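You operate a simulated robot arm through the tools that you are given. There is no shell and no other tool.

The job below is to be done with a simulated two-armed robot. You get a single attempt, and the scene is never put back.

## Task
Test the cabinet's lamps, log its two hour meters and set the day knob to FRI.
Fine: the log is the P1 and P2 sliders. Leave the other knobs and buttons.

The check looks at the end state, three seconds after you hand in, the way a careful person would. Anything else that was tipped, shoved, dropped, spilled or broken makes it a failure.

## Robot
Two 6-joint arms with fingered hands on one trunk that stands fixed in place. Base frame: the origin is at the foot of the trunk, x ahead of it, y to its left, z up. Lengths are in m, angles in degrees, forces in N, time in s.
The left shoulder is at [0.02, 0.157, 0.829], the right one opposite. With the tool pointing down near the work surface each hand reaches from about 0.1 to 0.8 m from the base axis, measured 20 degrees to its own side. Payload 4.1 kg a hand.
Tool frame (each hand has its own): the origin (TCP) lies between the finger pads and is the grasp point; the fingertips stand 0.033 m ahead of it; z points along the fingers, y is the line along which they close. The gripper opens to 0.112 m. The gripper's body begins 0.039 m behind the TCP. The gripper is a hand of 4 fingers: y runs from the thumb to the fingers, the wrist lies at [-0.016, -0.118, -0.2] in the tool frame, and closing takes about 1.5 s.
Orientation is that of the tool frame in the base frame, as a unit quaternion [x, y, z, w]. With the fingers straight down and the wrist toward the robot, the tool's x, y and z point along [0, 1, 0], [1, 0, 0] and [0, 0, -1] of the base frame.

## Interface
- The arms move only by the tool arm_command. It takes "left_deltas", "right_deltas" or both (then of equal length, played together; a hand with none holds still); each is a list of rows, each a list of 7 numbers: the shift along the base's x, y, z in m, then the turn, a rotation vector about the base's x, y, z in degrees, then the finger opening in m, from 0 to 0.112. In form: [[dx, dy, dz, ax, ay, az, grip], ...]. A call has 1 to 20 rows; each row is the pose to reach, as a shift and turn from the pose commanded when the call began. Each row takes 0.2 s and may step no farther than 0.05 m and 8.6 degrees from the row before; otherwise, or with a gripper value out of range, the whole call is refused. A pose out of reach is approached as far as the arm can. The call stops where the force on the tool passes 40 N (or 10 N more than at its start, if that is more) or the arm is blocked; 0.2 s more then pass. Each finger travels about 0.072 m/s and halts on what it meets, pressing with about 23 N; the grip force reading is that of the motor and also rises with nothing between the fingers. The clock runs only during rows and for 0.2 s after the last one: add rows that repeat a pose to give the fingers time. It gives the time, the measured TCP pose, the force on the tool (base axes), the opening and the grip force at its end, in the units of the frame above (readings bear some noise), with the torque about the TCP (base axes, N m) and any sound that the robot's microphone picked up, and new pictures: "pictures" is both (left out), scene, wrist or none (wrist: the cameras of the hands that moved).
- Cameras (640 x 400 px; columns grow to the right, rows downward): "scene" is now at [0.0602, -0.0135, 1.473]; the picture's right is [-0.13, -0.99, 0.00], its down [-0.45, 0.06, -0.89] and it looks along [0.88, -0.12, -0.45] (base axes); focal length 321 px, centre (320, 200). "left" rides on the left gripper at [-0.066, -0.089, -0.13] in its tool frame; the picture's right is [-0.79, -0.29, 0.54], its down [0.55, -0.71, 0.44] and it looks along [0.26, 0.64, 0.72] (tool axes); focal length 247 px, centre (320, 200). "right" rides on the right gripper at [0.066, -0.089, -0.13] in its tool frame; the picture's right is [-0.79, 0.29, -0.54], its down [-0.55, -0.71, 0.44] and it looks along [-0.26, 0.64, 0.72] (tool axes); focal length 247 px, centre (320, 200). There is no depth. A picture from a camera that has moved, and an enlarged one, comes with that camera's place and axes in the base frame and with its lens.
- grasp_type(shape, hand): the hand has 4 fingers and takes this shape, open, in about a second: jaw (thumb against the fingers, like two jaws); tri (thumb and two fingers); tip (a fingertip pinch); poke (one finger out to press); point (the index stretched); flat (the hand flat); cup (the hand cupped); fist (a fist). The gripper value then closes the fingers along that shape, each until it touches; the sizes above hold for jaw. It gives what a move gives, with no picture.
- head_to(pan, tilt): turns the head with the scene camera to pan (to the left, within 86 degrees either way) and tilt (down, from -29 to 69), counted from straight ahead of the robot. It gives what a move gives, and a new picture of the scene camera.
- inspect(camera, box): a new picture of the part [left, top, right, bottom] of that camera's present view, enlarged. It takes no simulated time.
- hand_in(): hands the job in; it is judged then, once.

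Places have to be worked out from the pictures, the camera data and where the tool is seen. Open the grippers and draw the arms clear of the work before you hand the job in, unless the task says otherwise.

The tools are called after "Request:" as a command line: name --argument value ..., lists and objects as JSON in quotes. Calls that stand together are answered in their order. arm_command: Moves the arms, as the interface text tells. Its arguments: {"type":"object","properties":{"left_deltas":{"type":"array"},"right_deltas":{"type":"array"},"pictures":{"type":"string","enum":["both","scene","wrist","none"]}},"required":[]} The other tools are called the same way: grasp_type (shape, hand) gives the hand a shape; head_to (pan, tilt) turns the head that bears the scene camera; inspect (camera, box) takes an enlarged picture of a part of a camera's view; hand_in () hands the job in.

At the start:

```text
time_s: 0.0
left_tool_pos: [0.3092, 0.0883, 1.3444]
left_orientation: [0.745, 0.667, 0.001, 0.0]
left_contact_force: [0.3, 0.5, 1.1]
left_moment: [0.0, -0.02, 0.01]
left_width: 0.1116
left_gripper_force: 0.1
left_shape: jaw
right_tool_pos: [0.3351, -0.2053, 1.3443]
right_orientation: [0.746, 0.666, -0.001, -0.001]
right_contact_force: [-0.7, -0.2, 0.8]
right_moment: [-0.01, -0.02, 0.03]
right_width: 0.1115
right_gripper_force: 0.1
right_shape: jaw
head pan, tilt: [-7.5, 27.0]
```

scene: 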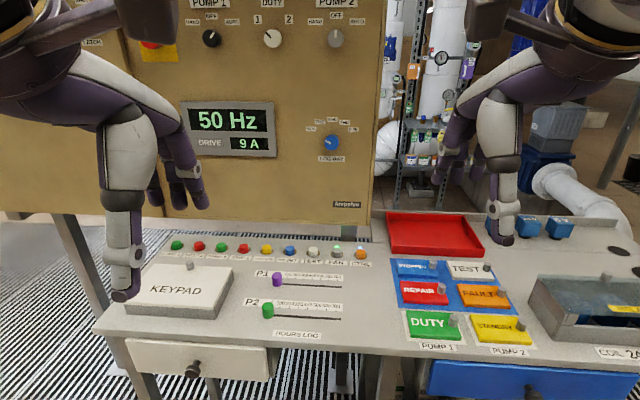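
right: 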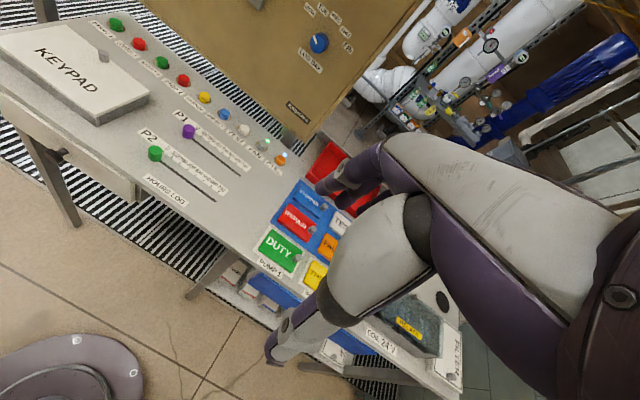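
left: 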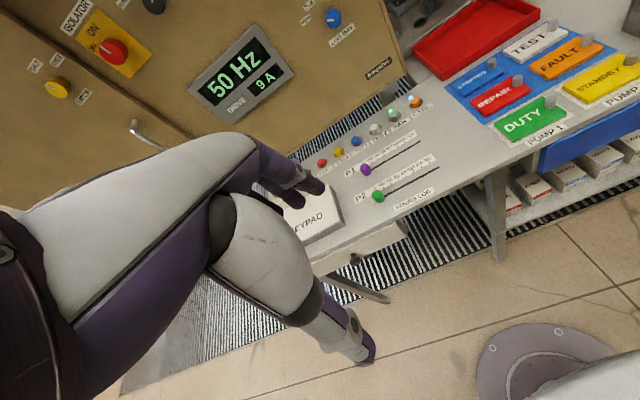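

The pictures show a cabinet with knobs, a bench with coloured buttons and P1/P2 sliders. I'll enlarge several areas to read labels.

Request:
inspect --camera "scene" --box '[160, 225, 380, 350]'

Request:
inspect --camera "scene" --box '[280, 100, 400, 180]'

Request:
inspect --camera "scene" --box '[160, 0, 400, 150]'

Request:
inspect --camera "left" --box '[300, 80, 460, 220]'

Request:
inspect --camera "right" --box '[90, 0, 330, 220]'

```text
2.91 times, centred on (270, 288) of scene
camera zoom: at [0.0602, -0.0135, 1.473], right [-0.13, -0.99, 0.0], down [-0.45, 0.06, -0.89], along [0.88, -0.12, -0.45], focal length 935 px, centre (466, -54)
```

zoom: 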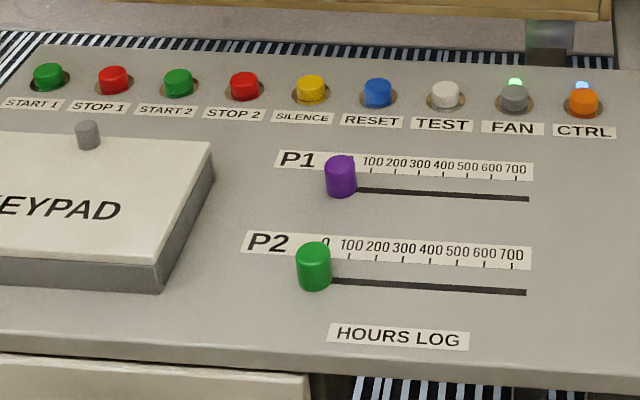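

```text
5.00 times, centred on (340, 140) of scene
camera zoom: at [0.0602, -0.0135, 1.473], right [-0.13, -0.99, 0.0], down [-0.45, 0.06, -0.89], along [0.88, -0.12, -0.45], focal length 1607 px, centre (220, 500)
```

zoom: 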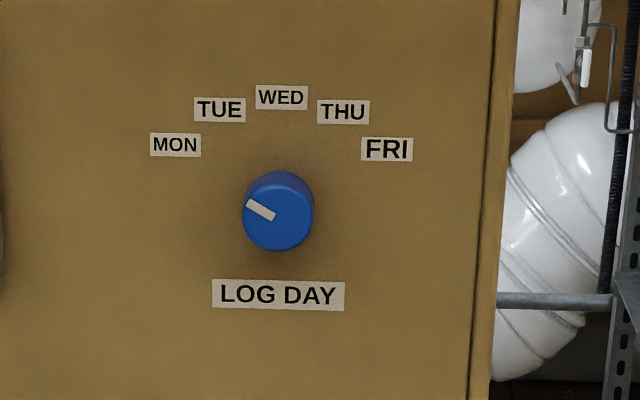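

```text
2.67 times, centred on (280, 75) of scene
camera zoom: at [0.0602, -0.0135, 1.473], right [-0.13, -0.99, 0.0], down [-0.45, 0.06, -0.89], along [0.88, -0.12, -0.45], focal length 857 px, centre (427, 533)
```

zoom: 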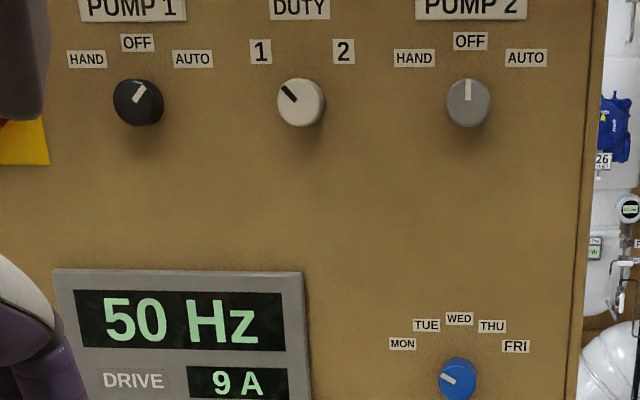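

```text
2.86 times, centred on (380, 150) of left
camera zoom: at [0.2124, 0.0345, 1.475], right [-0.37, -0.76, -0.54], down [-0.64, 0.63, -0.44], along [0.67, 0.18, -0.72], focal length 706 px, centre (149, 343)
```

zoom: 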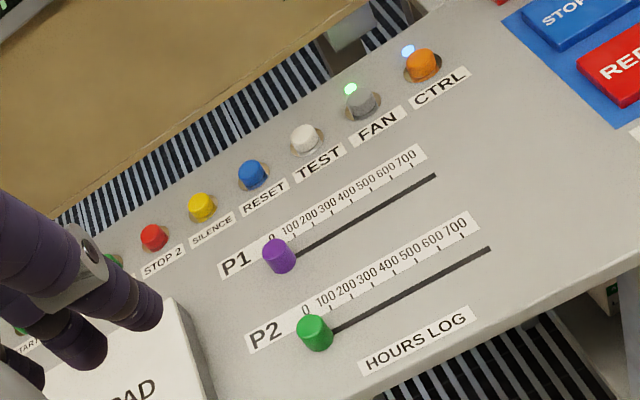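

```text
1.82 times, centred on (210, 110) of right
camera zoom: at [0.2539, -0.1301, 1.4748], right [0.2, -0.82, 0.54], down [-0.77, -0.47, -0.44], along [0.61, -0.33, -0.72], focal length 449 px, centre (520, 364)
```

zoom: 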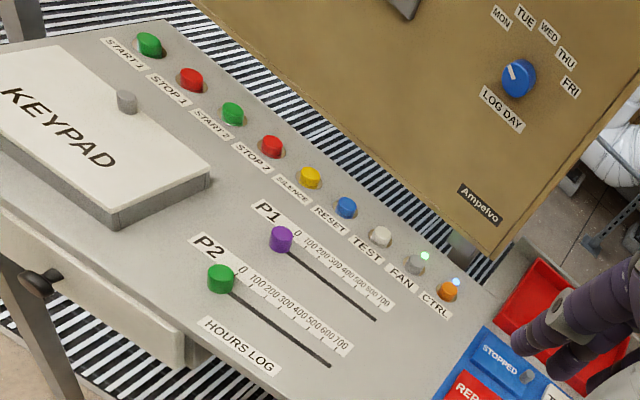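

The knob, TEST button and sliders are located; the hour meters aren't in view yet. I'll tilt the head up to look at the upper part of the cabinet.

Request:
head_to --pan 10 --tilt 0

```text
time_s: 0.9
left_tool_pos: [0.3082, 0.0906, 1.3456]
left_orientation: [0.745, 0.667, 0.0, 0.0]
left_contact_force: [-0.4, 0.2, -0.4]
left_moment: [0.03, 0.01, -0.02]
left_width: 0.1115
left_gripper_force: 0.1
left_shape: jaw
right_tool_pos: [0.3355, -0.2051, 1.3452]
right_orientation: [0.746, 0.666, 0.0, 0.0]
right_contact_force: [0.3, 0.4, -0.3]
right_moment: [-0.03, -0.01, 0.0]
right_width: 0.1114
right_gripper_force: 0.1
right_shape: jaw
head pan, tilt: [10.0, 0.0]
```

scene: 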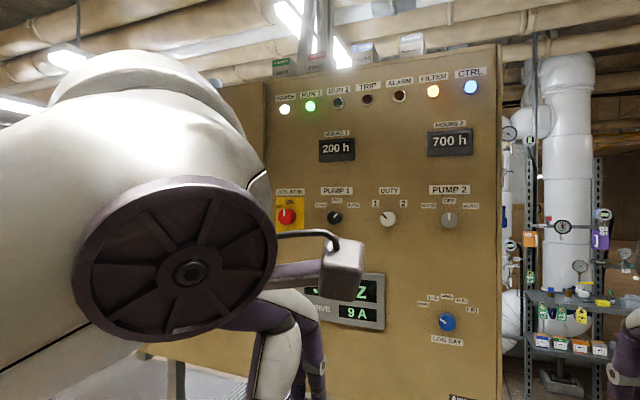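

The upper cabinet shows HOURS 1 and HOURS 2 meters and a row of lamps. I'll enlarge them.

Request:
inspect --camera "scene" --box '[260, 60, 500, 210]'

Request:
inspect --camera "scene" --box '[310, 120, 390, 170]'

Request:
inspect --camera "scene" --box '[410, 115, 490, 165]'

Request:
inspect --camera "scene" --box '[260, 30, 440, 80]'

```text
2.67 times, centred on (380, 135) of scene
camera zoom: at [0.0581, 0.0141, 1.5165], right [0.17, -0.98, 0.0], down [0.0, 0.0, -1.0], along [0.98, 0.17, 0.0], focal length 857 px, centre (160, 373)
```

zoom: 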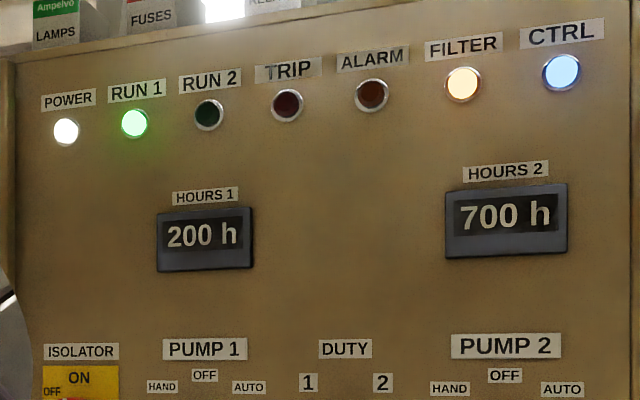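

```text
8.00 times, centred on (350, 145) of scene
camera zoom: at [0.0581, 0.0141, 1.5165], right [0.17, -0.98, 0.0], down [0.0, 0.0, -1.0], along [0.98, 0.17, 0.0], focal length 2571 px, centre (80, 640)
```

zoom: 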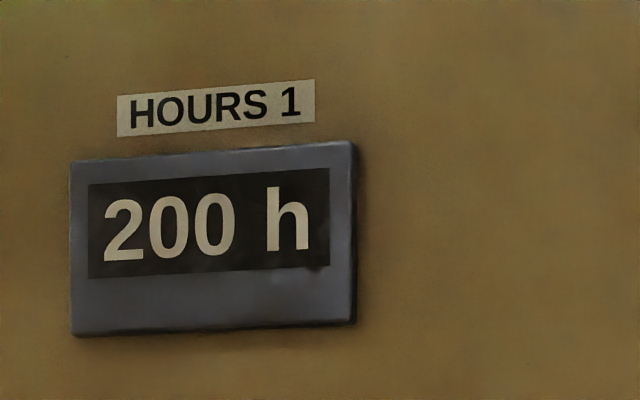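

```text
8.00 times, centred on (450, 140) of scene
camera zoom: at [0.0581, 0.0141, 1.5165], right [0.17, -0.98, 0.0], down [0.0, 0.0, -1.0], along [0.98, 0.17, 0.0], focal length 2571 px, centre (-720, 680)
```

zoom: 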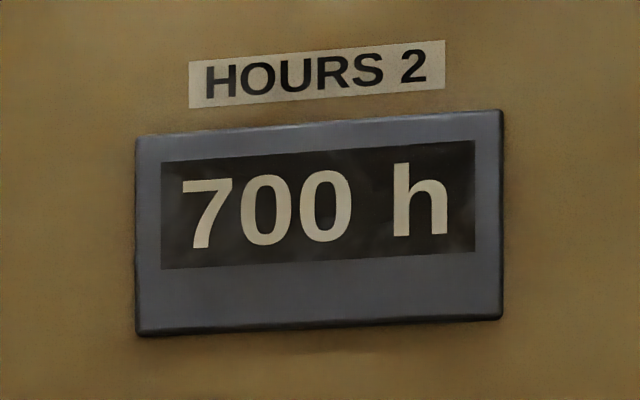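

```text
3.56 times, centred on (350, 55) of scene
camera zoom: at [0.0581, 0.0141, 1.5165], right [0.17, -0.98, 0.0], down [0.0, 0.0, -1.0], along [0.98, 0.17, 0.0], focal length 1143 px, centre (213, 716)
```

zoom: 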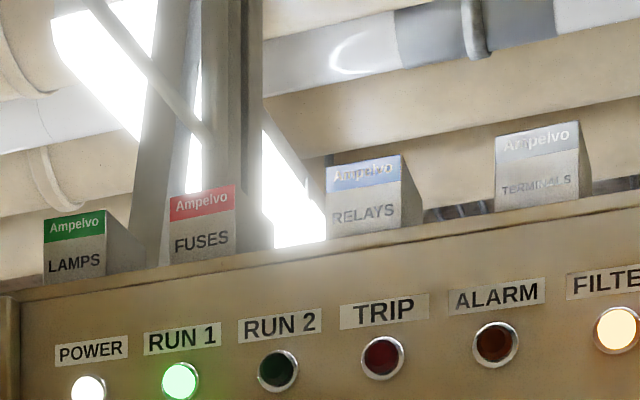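

Meters read HOURS 1 = 200 h and HOURS 2 = 700 h, so P1 goes to 200 and P2 to 700. I'll bring the head back to a view of the bench and give the right hand the poke shape to press TEST first.

Request:
grasp_type --hand "right" --shape "poke"

Request:
head_to --pan -7.5 --tilt 32

```text
time_s: 1.8
left_tool_pos: [0.3082, 0.0901, 1.3466]
left_orientation: [0.746, 0.666, 0.0, 0.0]
left_contact_force: [-0.1, -0.1, -0.4]
left_moment: [0.01, 0.01, -0.02]
left_width: 0.1116
left_gripper_force: 0.1
left_shape: jaw
right_tool_pos: [0.3354, -0.2045, 1.3453]
right_orientation: [0.746, 0.666, 0.0, -0.001]
right_contact_force: [0.1, 0.1, 0.2]
right_moment: [0.02, -0.04, -0.02]
right_width: 0.0
right_gripper_force: 0.1
right_shape: poke
head pan, tilt: [10.0, 0.0]
```

```text
time_s: 2.8
left_tool_pos: [0.3085, 0.0893, 1.3451]
left_orientation: [0.746, 0.666, 0.0, 0.0]
left_contact_force: [-0.7, -0.4, 0.7]
left_moment: [-0.01, 0.0, -0.02]
left_width: 0.112
left_gripper_force: 0.0
left_shape: jaw
right_tool_pos: [0.3334, -0.2053, 1.3453]
right_orientation: [0.746, 0.666, -0.001, 0.0]
right_contact_force: [-0.1, -1.9, 0.4]
right_moment: [0.0, -0.01, 0.02]
right_width: 0.0
right_gripper_force: 0.0
right_shape: poke
head pan, tilt: [-7.5, 32.0]
```

scene: 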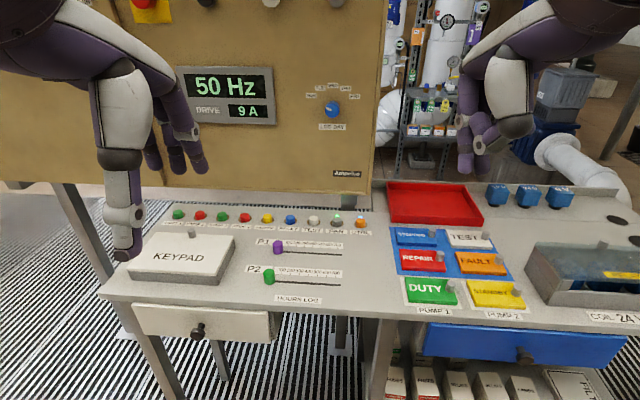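

The right hand has changed shape; I'll look at its fingers from both cameras before moving.

Request:
inspect --camera "scene" --box '[420, 60, 580, 190]'

Request:
inspect --camera "right" --box '[160, 100, 640, 400]'

```text
3.08 times, centred on (500, 125) of scene
camera zoom: at [0.0582, -0.0132, 1.4651], right [-0.13, -0.99, 0.0], down [-0.52, 0.07, -0.85], along [0.84, -0.11, -0.53], focal length 989 px, centre (-234, 431)
```

zoom: 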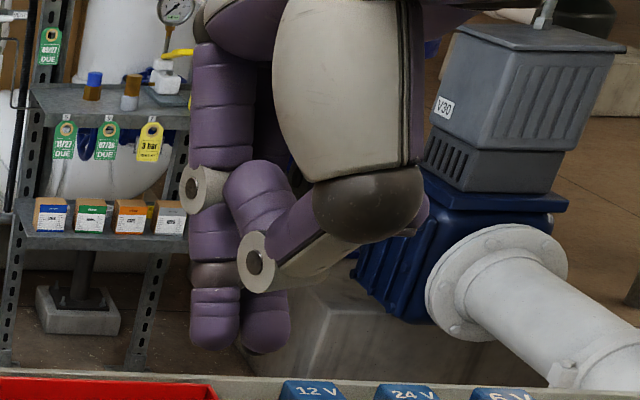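

```text
1.33 times, centred on (400, 250) of right
camera zoom: at [0.2538, -0.1301, 1.4747], right [0.2, -0.82, 0.54], down [-0.77, -0.47, -0.44], along [0.61, -0.33, -0.72], focal length 329 px, centre (213, 133)
```

zoom: 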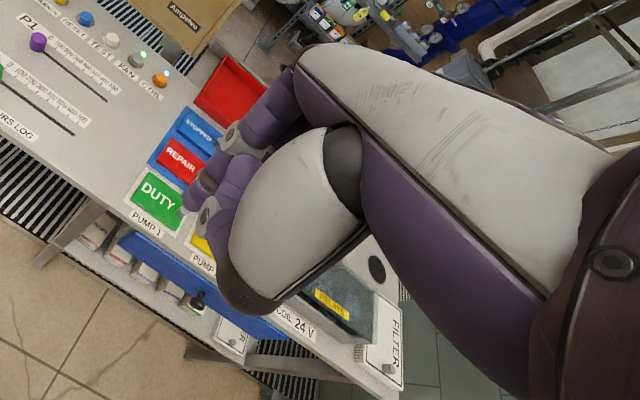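

The poke fingertip appears to lie right below the TCP (about 0.033 m ahead). I'll move the right hand forward and down toward a hover over the TEST button, staying high and short of it.

Request:
arm_command --right_deltas '[[0.03, 0.01, -0.02, 0, 0, 0, 0.112], [0.065, 0.02, -0.04, 0, 0, 0, 0.112], [0.1, 0.03, -0.06, 0, 0, 0, 0.112], [0.135, 0.04, -0.08, 0, 0, 0, 0.112], [0.17, 0.05, -0.1, 0, 0, 0, 0.112], [0.2, 0.06, -0.12, 0, 0, 0, 0.112], [0.23, 0.075, -0.14, 0, 0, 0, 0.112], [0.26, 0.09, -0.16, 0, 0, 0, 0.112], [0.29, 0.1, -0.18, 0, 0, 0, 0.112], [0.31, 0.105, -0.2, 0, 0, 0, 0.112], [0.327, 0.105, -0.215, 0, 0, 0, 0.112], [0.327, 0.105, -0.215, 0, 0, 0, 0.112]]'

```text
time_s: 5.4
left_tool_pos: [0.3086, 0.0894, 1.3452]
left_orientation: [0.746, 0.666, 0.0, 0.0]
left_contact_force: [-1.0, 0.0, 0.3]
left_moment: [-0.01, -0.01, -0.01]
left_width: 0.1115
left_gripper_force: 0.0
left_shape: jaw
right_tool_pos: [0.6608, -0.1014, 1.1297]
right_orientation: [0.746, 0.666, 0.0, 0.0]
right_contact_force: [-0.3, 0.7, -0.7]
right_moment: [-0.01, -0.01, -0.02]
right_width: 0.0002
right_gripper_force: 0.0
right_shape: poke
head pan, tilt: [-7.5, 32.0]
camera right: at [0.5803, -0.0255, 1.2595], right [0.2, -0.82, 0.54], down [-0.77, -0.47, -0.44], along [0.61, -0.33, -0.72], focal length 247 px, centre (320, 200)
```

scene: 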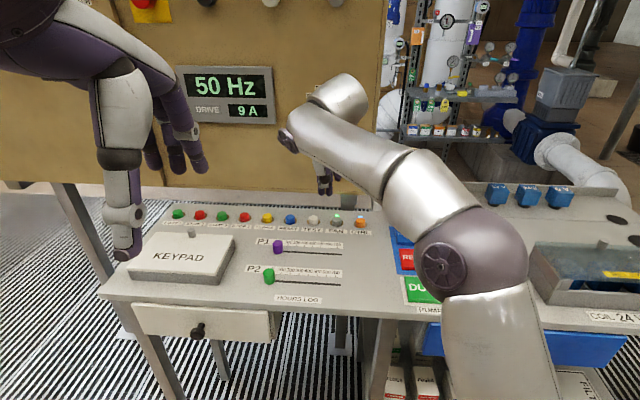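
right: 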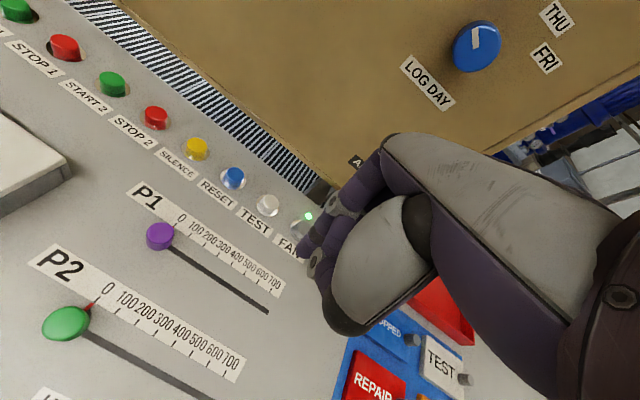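

Triangulating between views puts TEST near (0.77, −0.087, z≈0.955), P1 knob near (0.68, 0.01), P2 knob near (0.585, 0.033), and the LOG DAY knob near (0.842, −0.147, 1.235). I'll check the poke finger's shape closely.

Request:
inspect --camera "scene" --box '[260, 120, 380, 220]'

Request:
inspect --camera "right" --box '[240, 150, 440, 350]'

Request:
inspect --camera "left" --box '[280, 0, 480, 160]'

```text
4.00 times, centred on (320, 170) of scene
camera zoom: at [0.0581, -0.0132, 1.4651], right [-0.13, -0.99, 0.0], down [-0.53, 0.07, -0.85], along [0.84, -0.11, -0.53], focal length 1285 px, centre (320, 320)
```

zoom: 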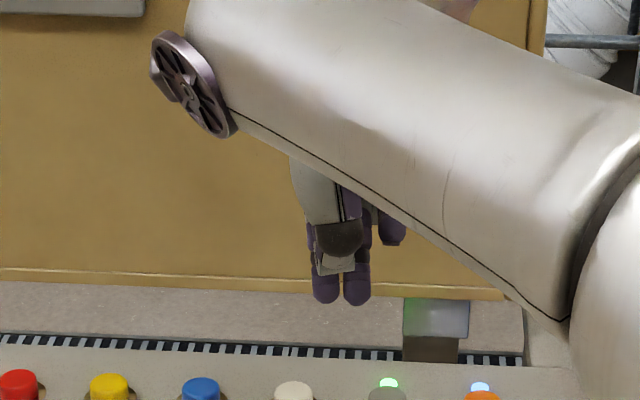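

```text
2.00 times, centred on (340, 250) of right
camera zoom: at [0.5803, -0.0255, 1.2595], right [0.2, -0.82, 0.54], down [-0.77, -0.47, -0.44], along [0.61, -0.33, -0.72], focal length 494 px, centre (280, 100)
```

zoom: 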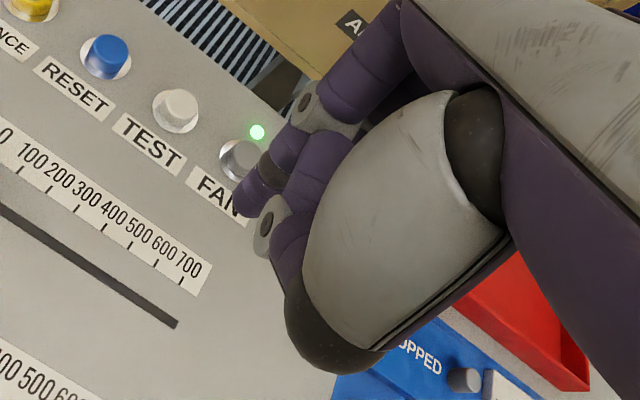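

```text
2.50 times, centred on (380, 80) of left
camera zoom: at [0.2123, 0.0345, 1.475], right [-0.37, -0.76, -0.54], down [-0.64, 0.63, -0.44], along [0.67, 0.18, -0.72], focal length 617 px, centre (170, 500)
```

zoom: 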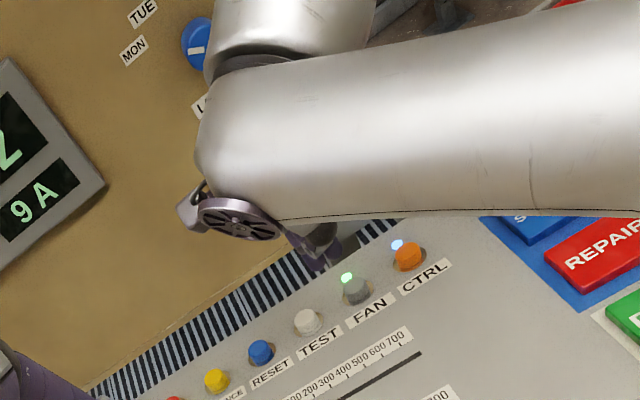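

The fingertips sit within about 1 cm of the tool axis. I'll move to hover above TEST with a 15° forward tilt so that the knuckles stay off the cabinet face.

Request:
arm_command --right_deltas '[[0.025, 0.004, -0.02, -0.5, -4, 0, 0.112], [0.05, 0.008, -0.04, -0.9, -8, 0, 0.112], [0.075, 0.012, -0.06, -1.3, -12, 0, 0.112], [0.1, 0.0145, -0.08, -1.7, -14.9, 0, 0.112], [0.1, 0.0145, -0.08, -1.7, -14.9, 0, 0.112]]'

```text
time_s: 6.6
left_tool_pos: [0.3096, 0.0893, 1.345]
left_orientation: [0.746, 0.666, 0.0, 0.001]
left_contact_force: [-0.6, -0.2, 0.2]
left_moment: [-0.03, -0.02, -0.05]
left_width: 0.1117
left_gripper_force: 0.0
left_shape: jaw
right_tool_pos: [0.7607, -0.0866, 1.0506]
right_orientation: [0.74, 0.66, 0.086, 0.097]
right_contact_force: [-0.3, 1.1, -0.9]
right_moment: [0.03, 0.0, 0.02]
right_width: 0.0
right_gripper_force: 0.1
right_shape: poke
head pan, tilt: [-7.5, 32.0]
camera right: at [0.6498, -0.0077, 1.153], right [0.05, -0.8, 0.59], down [-0.63, -0.48, -0.6], along [0.77, -0.35, -0.53], focal length 247 px, centre (320, 200)
```

scene: 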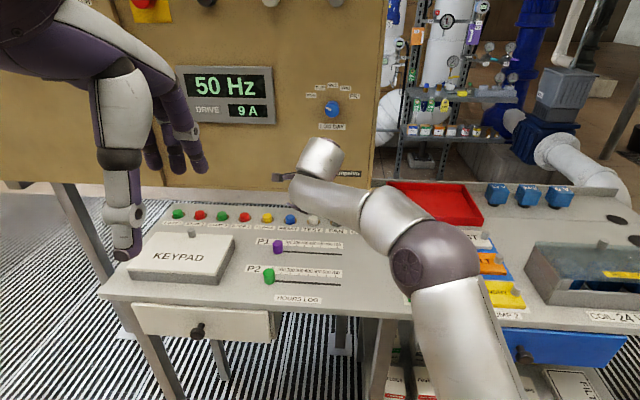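
right: 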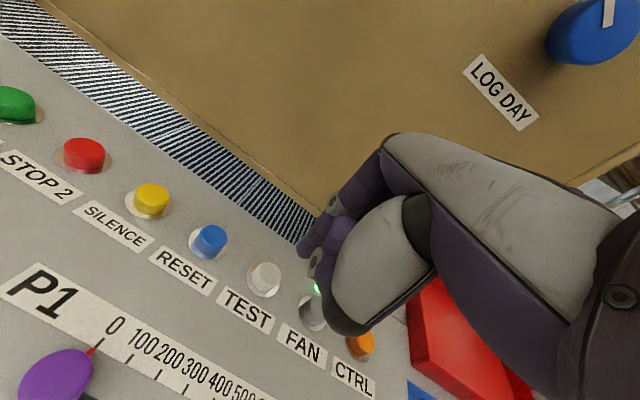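

TEST checks out at about (0.773, −0.085). I'll zoom into the fingertips and button from the wrist camera.

Request:
inspect --camera "right" --box '[220, 170, 400, 350]'

Request:
inspect --camera "left" --box '[300, 40, 460, 160]'

Request:
inspect --camera "scene" --box '[260, 160, 400, 260]'

```text
2.22 times, centred on (310, 260) of right
camera zoom: at [0.6498, -0.0077, 1.153], right [0.05, -0.8, 0.59], down [-0.63, -0.48, -0.6], along [0.77, -0.35, -0.53], focal length 549 px, centre (342, 67)
```

zoom: 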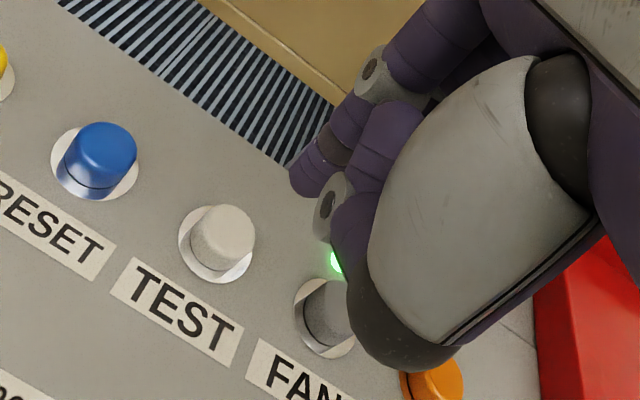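

```text
3.33 times, centred on (380, 100) of left
camera zoom: at [0.2122, 0.0345, 1.475], right [-0.37, -0.76, -0.54], down [-0.64, 0.63, -0.44], along [0.67, 0.18, -0.72], focal length 823 px, centre (120, 533)
```

zoom: 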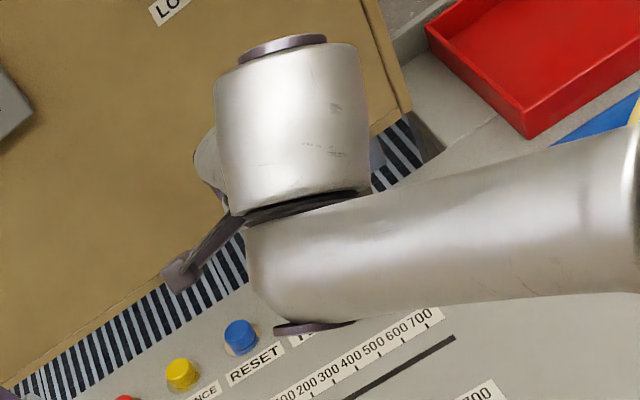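

```text
4.00 times, centred on (330, 210) of scene
camera zoom: at [0.0581, -0.0132, 1.4651], right [-0.13, -0.99, 0.0], down [-0.53, 0.07, -0.85], along [0.84, -0.11, -0.53], focal length 1285 px, centre (280, 160)
```

zoom: 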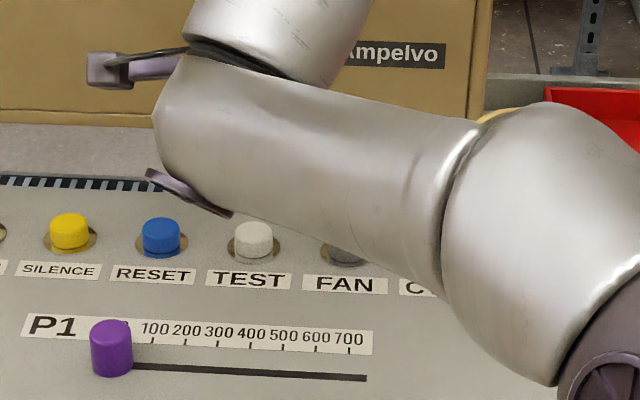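

The fingertip should project right on the button after descending ~0.055 m. I'll descend 0.048 m and check.

Request:
arm_command --right_deltas '[[0, 0, -0.015, 0, 0, 0, 0.112], [0, 0, -0.03, 0, 0, 0, 0.112], [0, 0, -0.04, 0, 0, 0, 0.112], [0, 0, -0.046, 0, 0, 0, 0.112], [0, 0, -0.046, 0, 0, 0, 0.112]]' --pictures "wrist"

Request:
inspect --camera "right" --box '[220, 170, 400, 350]'

```text
time_s: 7.8
left_tool_pos: [0.3094, 0.0896, 1.3453]
left_orientation: [0.746, 0.666, -0.001, 0.0]
left_contact_force: [0.1, -0.5, 1.0]
left_moment: [-0.01, -0.01, -0.02]
left_width: 0.1118
left_gripper_force: 0.0
left_shape: jaw
right_tool_pos: [0.761, -0.0857, 1.0034]
right_orientation: [0.74, 0.66, 0.086, 0.097]
right_contact_force: [-0.3, 0.8, 0.0]
right_moment: [0.04, -0.03, 0.03]
right_width: 0.0001
right_gripper_force: 0.0
right_shape: poke
head pan, tilt: [-7.5, 32.0]
camera right: at [0.6502, -0.0075, 1.1065], right [0.05, -0.8, 0.59], down [-0.63, -0.48, -0.6], along [0.77, -0.35, -0.53], focal length 247 px, centre (320, 200)
```

right: 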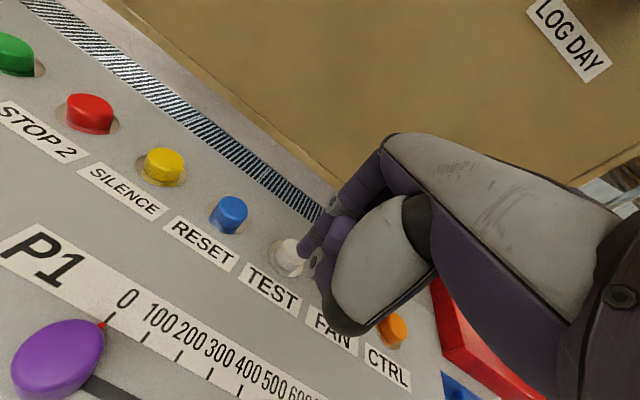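

```text
2.22 times, centred on (310, 260) of right
camera zoom: at [0.6502, -0.0075, 1.1065], right [0.05, -0.8, 0.59], down [-0.63, -0.48, -0.6], along [0.77, -0.35, -0.53], focal length 549 px, centre (342, 67)
```

zoom: 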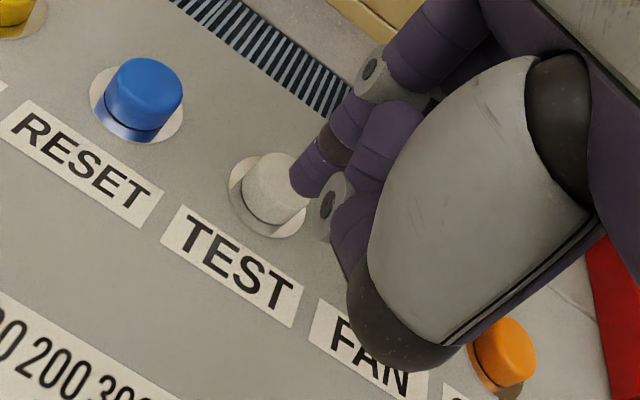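

The tip will land slightly toward the near-right side of the button cap. I'll shift 8 mm forward and 4 mm left, then press down slowly.

Request:
arm_command --right_deltas '[[0.008, 0.004, 0, 0, 0, 0, 0.112], [0.008, 0.004, -0.004, 0, 0, 0, 0.112], [0.008, 0.004, -0.008, 0, 0, 0, 0.112], [0.008, 0.004, -0.011, 0, 0, 0, 0.112], [0.008, 0.004, -0.011, 0, 0, 0, 0.112]]' --pictures "wrist"

Request:
inspect --camera "right" --box '[220, 170, 400, 350]'

```text
time_s: 9.0
left_tool_pos: [0.3084, 0.0892, 1.3444]
left_orientation: [0.745, 0.667, 0.0, 0.0]
left_contact_force: [-0.7, 0.0, -0.1]
left_moment: [0.02, -0.02, -0.01]
left_width: 0.1114
left_gripper_force: 0.0
left_shape: jaw
right_tool_pos: [0.7699, -0.0831, 0.9927]
right_orientation: [0.74, 0.66, 0.086, 0.098]
right_contact_force: [-0.3, 0.1, -0.6]
right_moment: [0.01, 0.02, 0.01]
right_width: 0.0
right_gripper_force: 0.0
right_shape: poke
head pan, tilt: [-7.5, 32.0]
camera right: at [0.6586, -0.0035, 1.0954], right [0.05, -0.8, 0.59], down [-0.63, -0.48, -0.6], along [0.77, -0.35, -0.53], focal length 247 px, centre (320, 200)
```

right: 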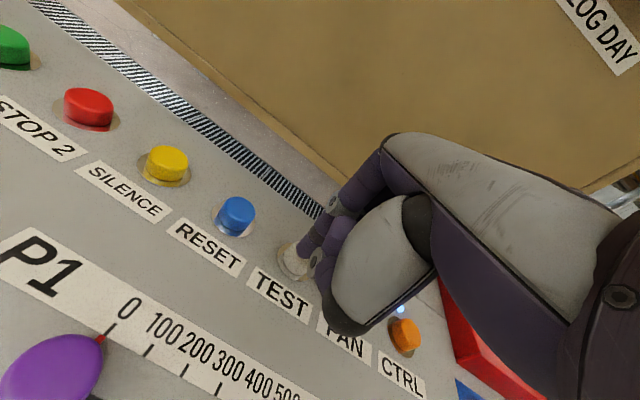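

```text
2.22 times, centred on (310, 260) of right
camera zoom: at [0.6586, -0.0035, 1.0954], right [0.05, -0.8, 0.59], down [-0.63, -0.48, -0.6], along [0.77, -0.35, -0.53], focal length 549 px, centre (342, 67)
```

zoom: 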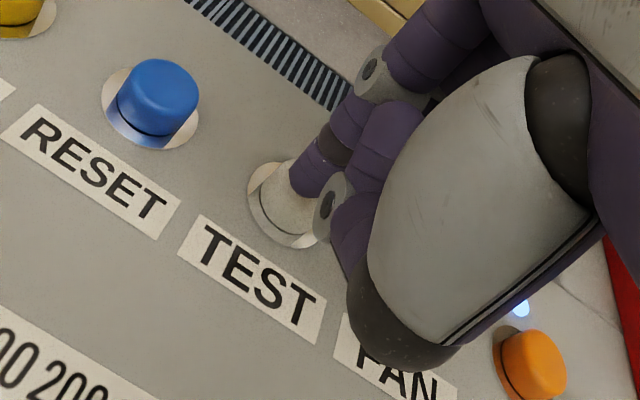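

Still no contact; the tip is over the button. I'll turn the head to watch the lamps, then press on down.

Request:
head_to --pan -3 --tilt 8

Request:
arm_command --right_deltas '[[0, 0, -0.003, 0, 0, 0, 0.112], [0, 0, -0.006, 0, 0, 0, 0.112], [0, 0, -0.009, 0, 0, 0, 0.112], [0, 0, -0.009, 0, 0, 0, 0.112]]'

Request:
inspect --camera "right" --box '[220, 170, 400, 350]'

```text
time_s: 9.9
left_tool_pos: [0.309, 0.0896, 1.3454]
left_orientation: [0.745, 0.667, 0.0, 0.0]
left_contact_force: [-0.4, -0.2, -0.2]
left_moment: [-0.01, 0.0, -0.03]
left_width: 0.1116
left_gripper_force: 0.1
left_shape: jaw
right_tool_pos: [0.7698, -0.082, 0.992]
right_orientation: [0.74, 0.66, 0.086, 0.097]
right_contact_force: [0.3, -0.3, -0.1]
right_moment: [-0.02, 0.05, -0.01]
right_width: 0.0001
right_gripper_force: 0.1
right_shape: poke
head pan, tilt: [-3.0, 8.0]
```

scene: 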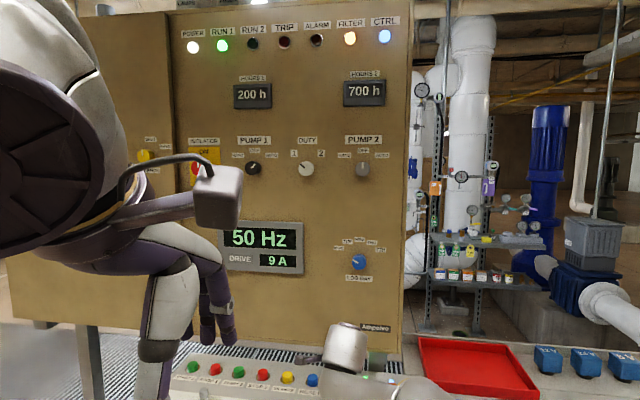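

```text
time_s: 10.9
left_tool_pos: [0.3082, 0.0902, 1.3447]
left_orientation: [0.746, 0.666, 0.0, 0.0]
left_contact_force: [-0.6, 0.0, 1.5]
left_moment: [0.01, 0.04, 0.0]
left_width: 0.1116
left_gripper_force: 0.1
left_shape: jaw
right_tool_pos: [0.7686, -0.0821, 0.9836]
right_orientation: [0.74, 0.66, 0.087, 0.098]
right_contact_force: [-0.1, 0.2, -1.8]
right_moment: [0.01, 0.0, 0.0]
right_width: 0.0
right_gripper_force: 0.1
right_shape: poke
head pan, tilt: [-3.0, 8.0]
camera right: at [0.6586, -0.0034, 1.086], right [0.05, -0.8, 0.59], down [-0.63, -0.48, -0.6], along [0.77, -0.35, -0.53], focal length 247 px, centre (320, 200)
```

scene: 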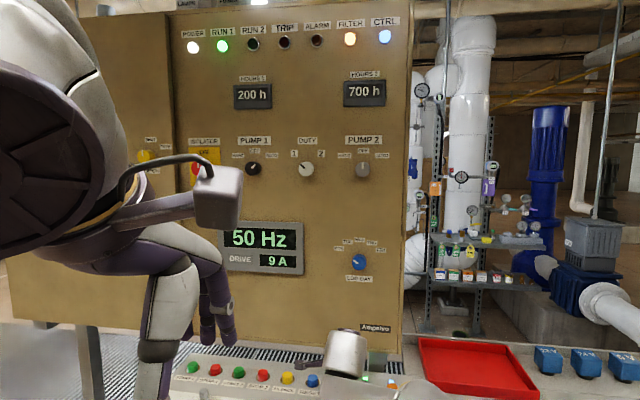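
right: 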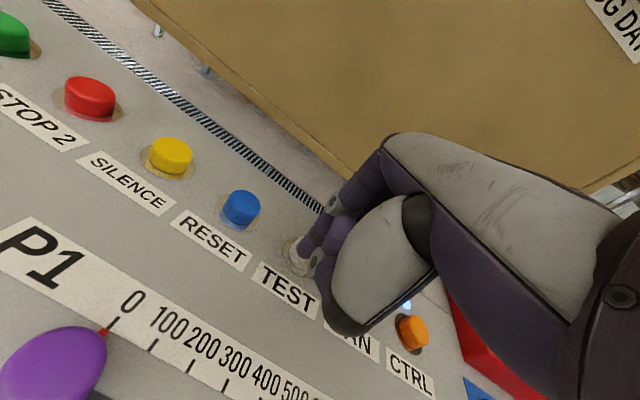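

```text
2.22 times, centred on (310, 260) of right
camera zoom: at [0.6586, -0.0034, 1.086], right [0.05, -0.8, 0.59], down [-0.63, -0.48, -0.6], along [0.77, -0.35, -0.53], focal length 549 px, centre (342, 67)
```

zoom: 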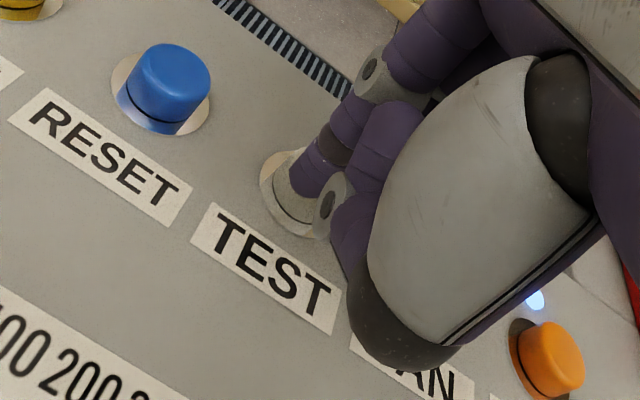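

No contact force yet and lamps unchanged. I'll continue down in small steps.

Request:
arm_command --right_deltas '[[0, 0, -0.003, 0, 0, 0, 0.112], [0, 0, -0.006, 0, 0, 0, 0.112], [0, 0, -0.009, 0, 0, 0, 0.112], [0, 0, -0.009, 0, 0, 0, 0.112]]'

Request:
inspect --camera "right" --box '[220, 170, 400, 350]'

```text
time_s: 11.9
left_tool_pos: [0.3077, 0.0894, 1.3451]
left_orientation: [0.746, 0.666, 0.0, 0.0]
left_contact_force: [-0.2, 0.7, 0.0]
left_moment: [-0.01, 0.02, -0.02]
left_width: 0.1117
left_gripper_force: 0.0
left_shape: jaw
right_tool_pos: [0.7696, -0.0816, 0.975]
right_orientation: [0.74, 0.66, 0.087, 0.097]
right_contact_force: [0.5, 0.3, -0.3]
right_moment: [0.0, -0.04, -0.01]
right_width: 0.0
right_gripper_force: 0.1
right_shape: poke
head pan, tilt: [-3.0, 8.0]
camera right: at [0.6585, -0.0033, 1.0769], right [0.05, -0.8, 0.59], down [-0.63, -0.48, -0.6], along [0.77, -0.35, -0.53], focal length 247 px, centre (320, 200)
```

scene: 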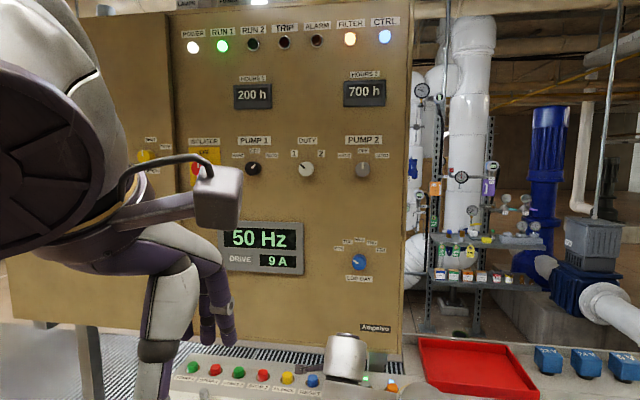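
right: 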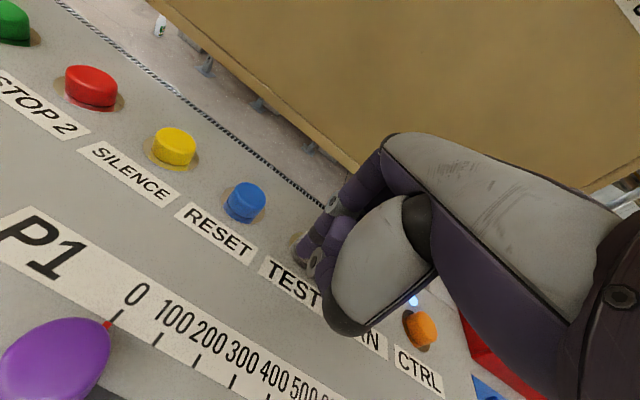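

```text
2.22 times, centred on (310, 260) of right
camera zoom: at [0.6585, -0.0033, 1.0769], right [0.05, -0.8, 0.59], down [-0.63, -0.48, -0.6], along [0.77, -0.35, -0.53], focal length 549 px, centre (342, 67)
```

zoom: 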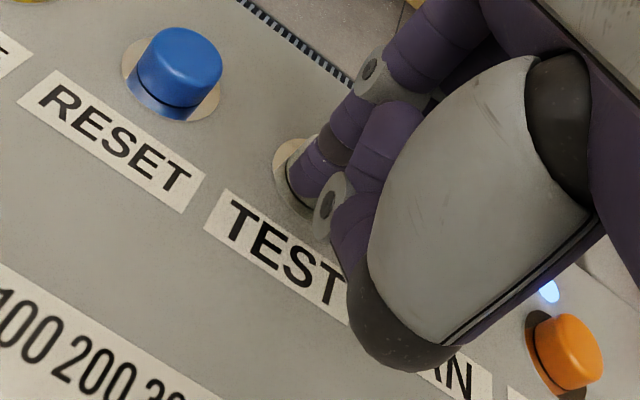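

The finger went down beside the cap: re-triangulating shows the bench is yawed ~12° and TEST is nearer (0.79, −0.088). I'll raise 2 cm, shift 13 mm forward and 9 mm right, and look again.

Request:
arm_command --right_deltas '[[0, 0, 0.012, 0, 0, 0, 0.112], [0, 0, 0.022, 0, 0, 0, 0.112], [0.007, -0.005, 0.022, 0, 0, 0, 0.112], [0.013, -0.009, 0.022, 0, 0, 0, 0.112], [0.013, -0.009, 0.022, 0, 0, 0, 0.112]]' --pictures "none"

Request:
inspect --camera "right" --box '[220, 170, 400, 350]'

```text
time_s: 13.1
left_tool_pos: [0.3085, 0.088, 1.3448]
left_orientation: [0.745, 0.667, 0.0, 0.0]
left_contact_force: [-0.6, 0.0, -0.2]
left_moment: [0.01, 0.02, -0.01]
left_width: 0.1113
left_gripper_force: 0.1
left_shape: jaw
right_tool_pos: [0.7818, -0.0905, 0.997]
right_orientation: [0.74, 0.66, 0.086, 0.097]
right_contact_force: [-0.5, 0.5, -0.5]
right_moment: [-0.01, 0.0, -0.03]
right_width: 0.0001
right_gripper_force: 0.1
right_shape: poke
head pan, tilt: [-3.0, 8.0]
```

```text
2.22 times, centred on (310, 260) of right
camera zoom: at [0.6714, -0.012, 1.0987], right [0.05, -0.8, 0.59], down [-0.63, -0.48, -0.6], along [0.77, -0.35, -0.53], focal length 549 px, centre (342, 67)
```

zoom: 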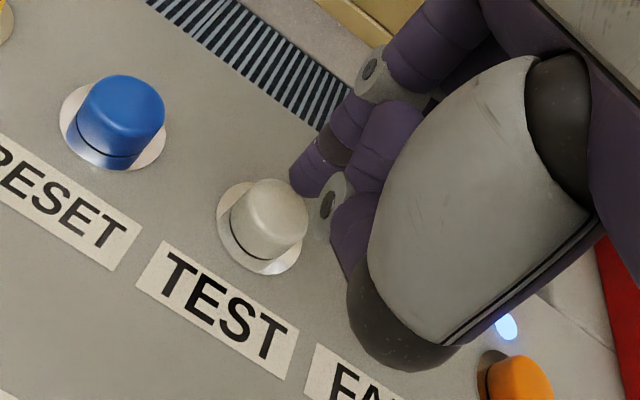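

Now the geometry puts the tip directly above the cap by about 13 mm. Pressing down slowly.

Request:
arm_command --right_deltas '[[0, 0, -0.005, 0, 0, 0, 0.112], [0, 0, -0.01, 0, 0, 0, 0.112], [0, 0, -0.013, 0, 0, 0, 0.112], [0, 0, -0.016, 0, 0, 0, 0.112], [0, 0, -0.018, 0, 0, 0, 0.112], [0, 0, -0.018, 0, 0, 0, 0.112]]'

Request:
inspect --camera "right" --box '[220, 170, 400, 350]'

```text
time_s: 14.5
left_tool_pos: [0.3091, 0.0896, 1.3457]
left_orientation: [0.745, 0.667, 0.0, 0.0]
left_contact_force: [0.2, -0.1, 0.9]
left_moment: [-0.01, -0.01, -0.03]
left_width: 0.1113
left_gripper_force: 0.1
left_shape: jaw
right_tool_pos: [0.7826, -0.091, 0.9795]
right_orientation: [0.74, 0.66, 0.088, 0.097]
right_contact_force: [0.2, 0.7, 0.1]
right_moment: [0.03, 0.04, 0.01]
right_width: 0.0001
right_gripper_force: 0.1
right_shape: poke
head pan, tilt: [-3.0, 8.0]
camera right: at [0.6713, -0.012, 1.081], right [0.05, -0.8, 0.59], down [-0.63, -0.48, -0.6], along [0.77, -0.35, -0.53], focal length 247 px, centre (320, 200)
```

scene: 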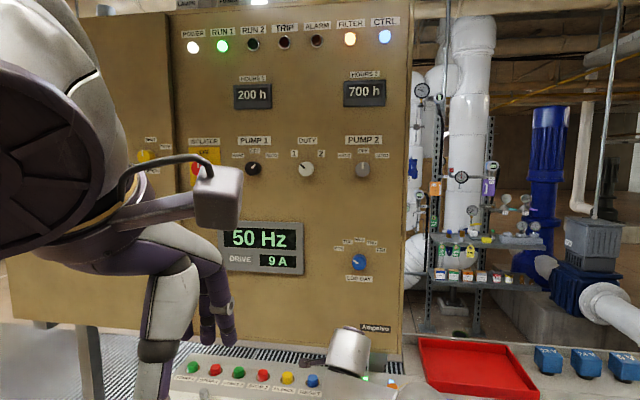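
right: 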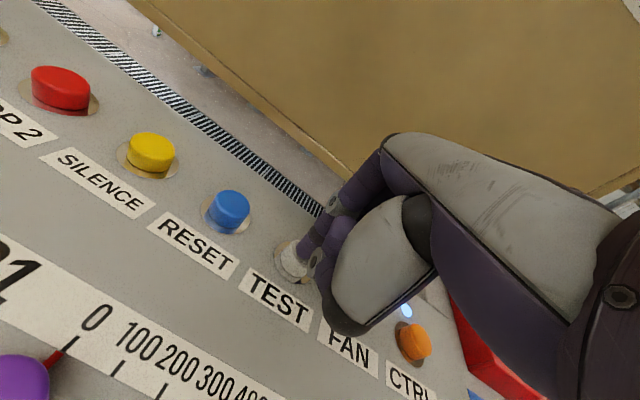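

```text
2.22 times, centred on (310, 260) of right
camera zoom: at [0.6713, -0.012, 1.081], right [0.05, -0.8, 0.59], down [-0.63, -0.48, -0.6], along [0.77, -0.35, -0.53], focal length 549 px, centre (342, 67)
```

zoom: 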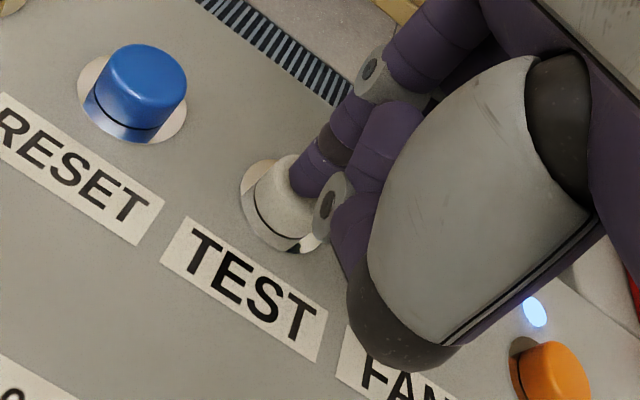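

The tip is right over the cap and nearly touching. Continue pressing in 3 mm steps.

Request:
arm_command --right_deltas '[[0, 0, -0.003, 0, 0, 0, 0.112], [0, 0, -0.006, 0, 0, 0, 0.112], [0, 0, -0.009, 0, 0, 0, 0.112], [0, 0, -0.009, 0, 0, 0, 0.112]]'

Request:
inspect --camera "right" --box '[220, 170, 400, 350]'

```text
time_s: 15.5
left_tool_pos: [0.3088, 0.0894, 1.3447]
left_orientation: [0.746, 0.666, 0.001, 0.0]
left_contact_force: [-0.4, -0.5, 0.0]
left_moment: [0.0, -0.01, -0.04]
left_width: 0.1117
left_gripper_force: 0.1
left_shape: jaw
right_tool_pos: [0.7832, -0.0893, 0.9719]
right_orientation: [0.739, 0.66, 0.088, 0.099]
right_contact_force: [-1.3, 0.7, 11.1]
right_moment: [-0.05, -0.04, -0.01]
right_width: 0.0
right_gripper_force: 0.1
right_shape: poke
head pan, tilt: [-3.0, 8.0]
heard: click
camera right: at [0.6714, -0.0122, 1.0741], right [0.05, -0.8, 0.59], down [-0.63, -0.48, -0.61], along [0.78, -0.35, -0.53], focal length 247 px, centre (320, 200)
```

scene: 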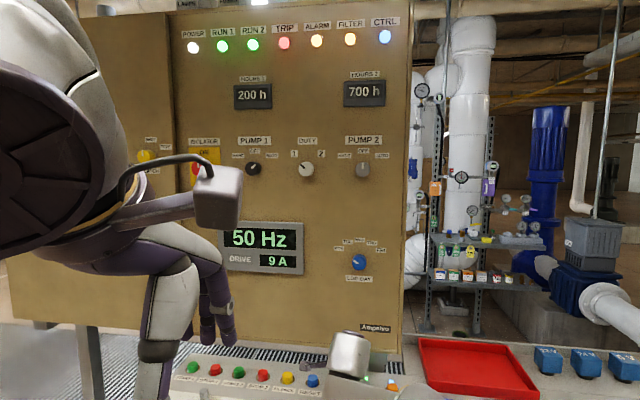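
right: 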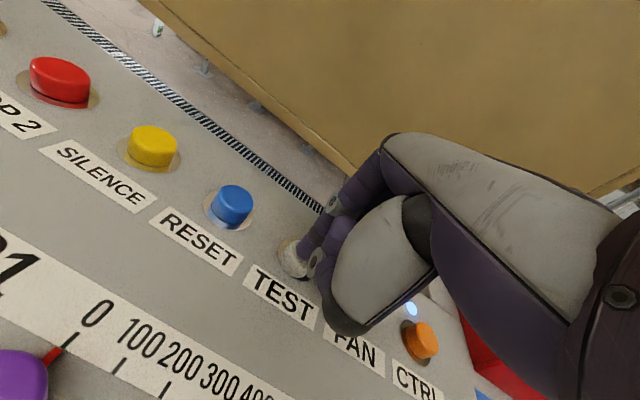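

```text
2.22 times, centred on (310, 260) of right
camera zoom: at [0.6714, -0.0122, 1.0741], right [0.05, -0.8, 0.59], down [-0.63, -0.48, -0.61], along [0.78, -0.35, -0.53], focal length 549 px, centre (342, 67)
```

zoom: 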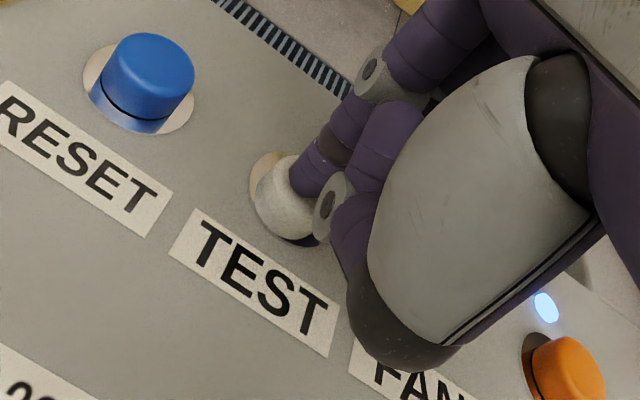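

A click, 11 N, and the whole lamp row is lit. I'll check the lamps closely while holding for a moment.

Request:
inspect --camera "scene" --box '[170, 0, 410, 110]'

Request:
arm_command --right_deltas '[[0, 0, 0, 0, 0, 0, 0.112], [0, 0, 0, 0, 0, 0, 0.112], [0, 0, 0, 0, 0, 0, 0.112], [0, 0, 0, 0, 0, 0, 0.112], [0, 0, 0, 0, 0, 0, 0.112]]' --pictures "scene"

```text
2.67 times, centred on (290, 55) of scene
camera zoom: at [0.0614, -0.0063, 1.5038], right [-0.05, -1.0, 0.0], down [-0.14, 0.01, -0.99], along [0.99, -0.05, -0.14], focal length 857 px, centre (400, 587)
```

zoom: 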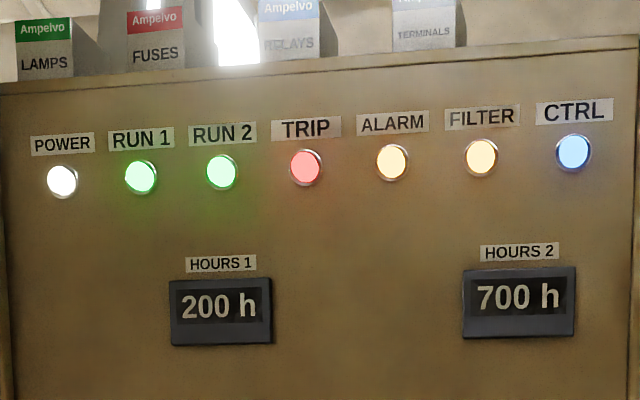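

```text
time_s: 16.7
left_tool_pos: [0.3082, 0.0896, 1.3446]
left_orientation: [0.746, 0.666, 0.001, 0.001]
left_contact_force: [0.6, 0.4, -0.7]
left_moment: [-0.01, 0.02, 0.01]
left_width: 0.1118
left_gripper_force: 0.0
left_shape: jaw
right_tool_pos: [0.7824, -0.0906, 0.9713]
right_orientation: [0.74, 0.66, 0.088, 0.098]
right_contact_force: [0.5, 2.7, 17.6]
right_moment: [-0.07, -0.16, 0.03]
right_width: 0.0
right_gripper_force: 0.1
right_shape: poke
head pan, tilt: [-3.0, 8.0]
```

scene: 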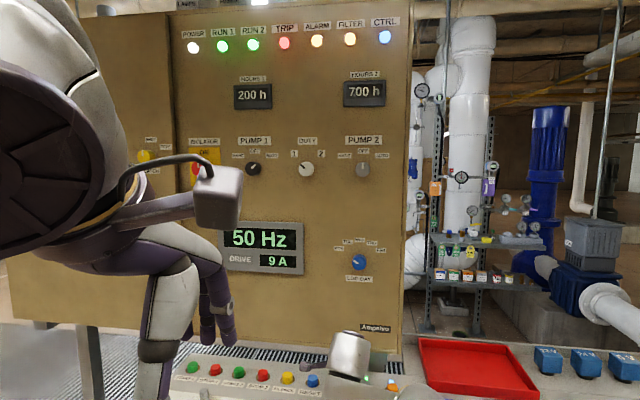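

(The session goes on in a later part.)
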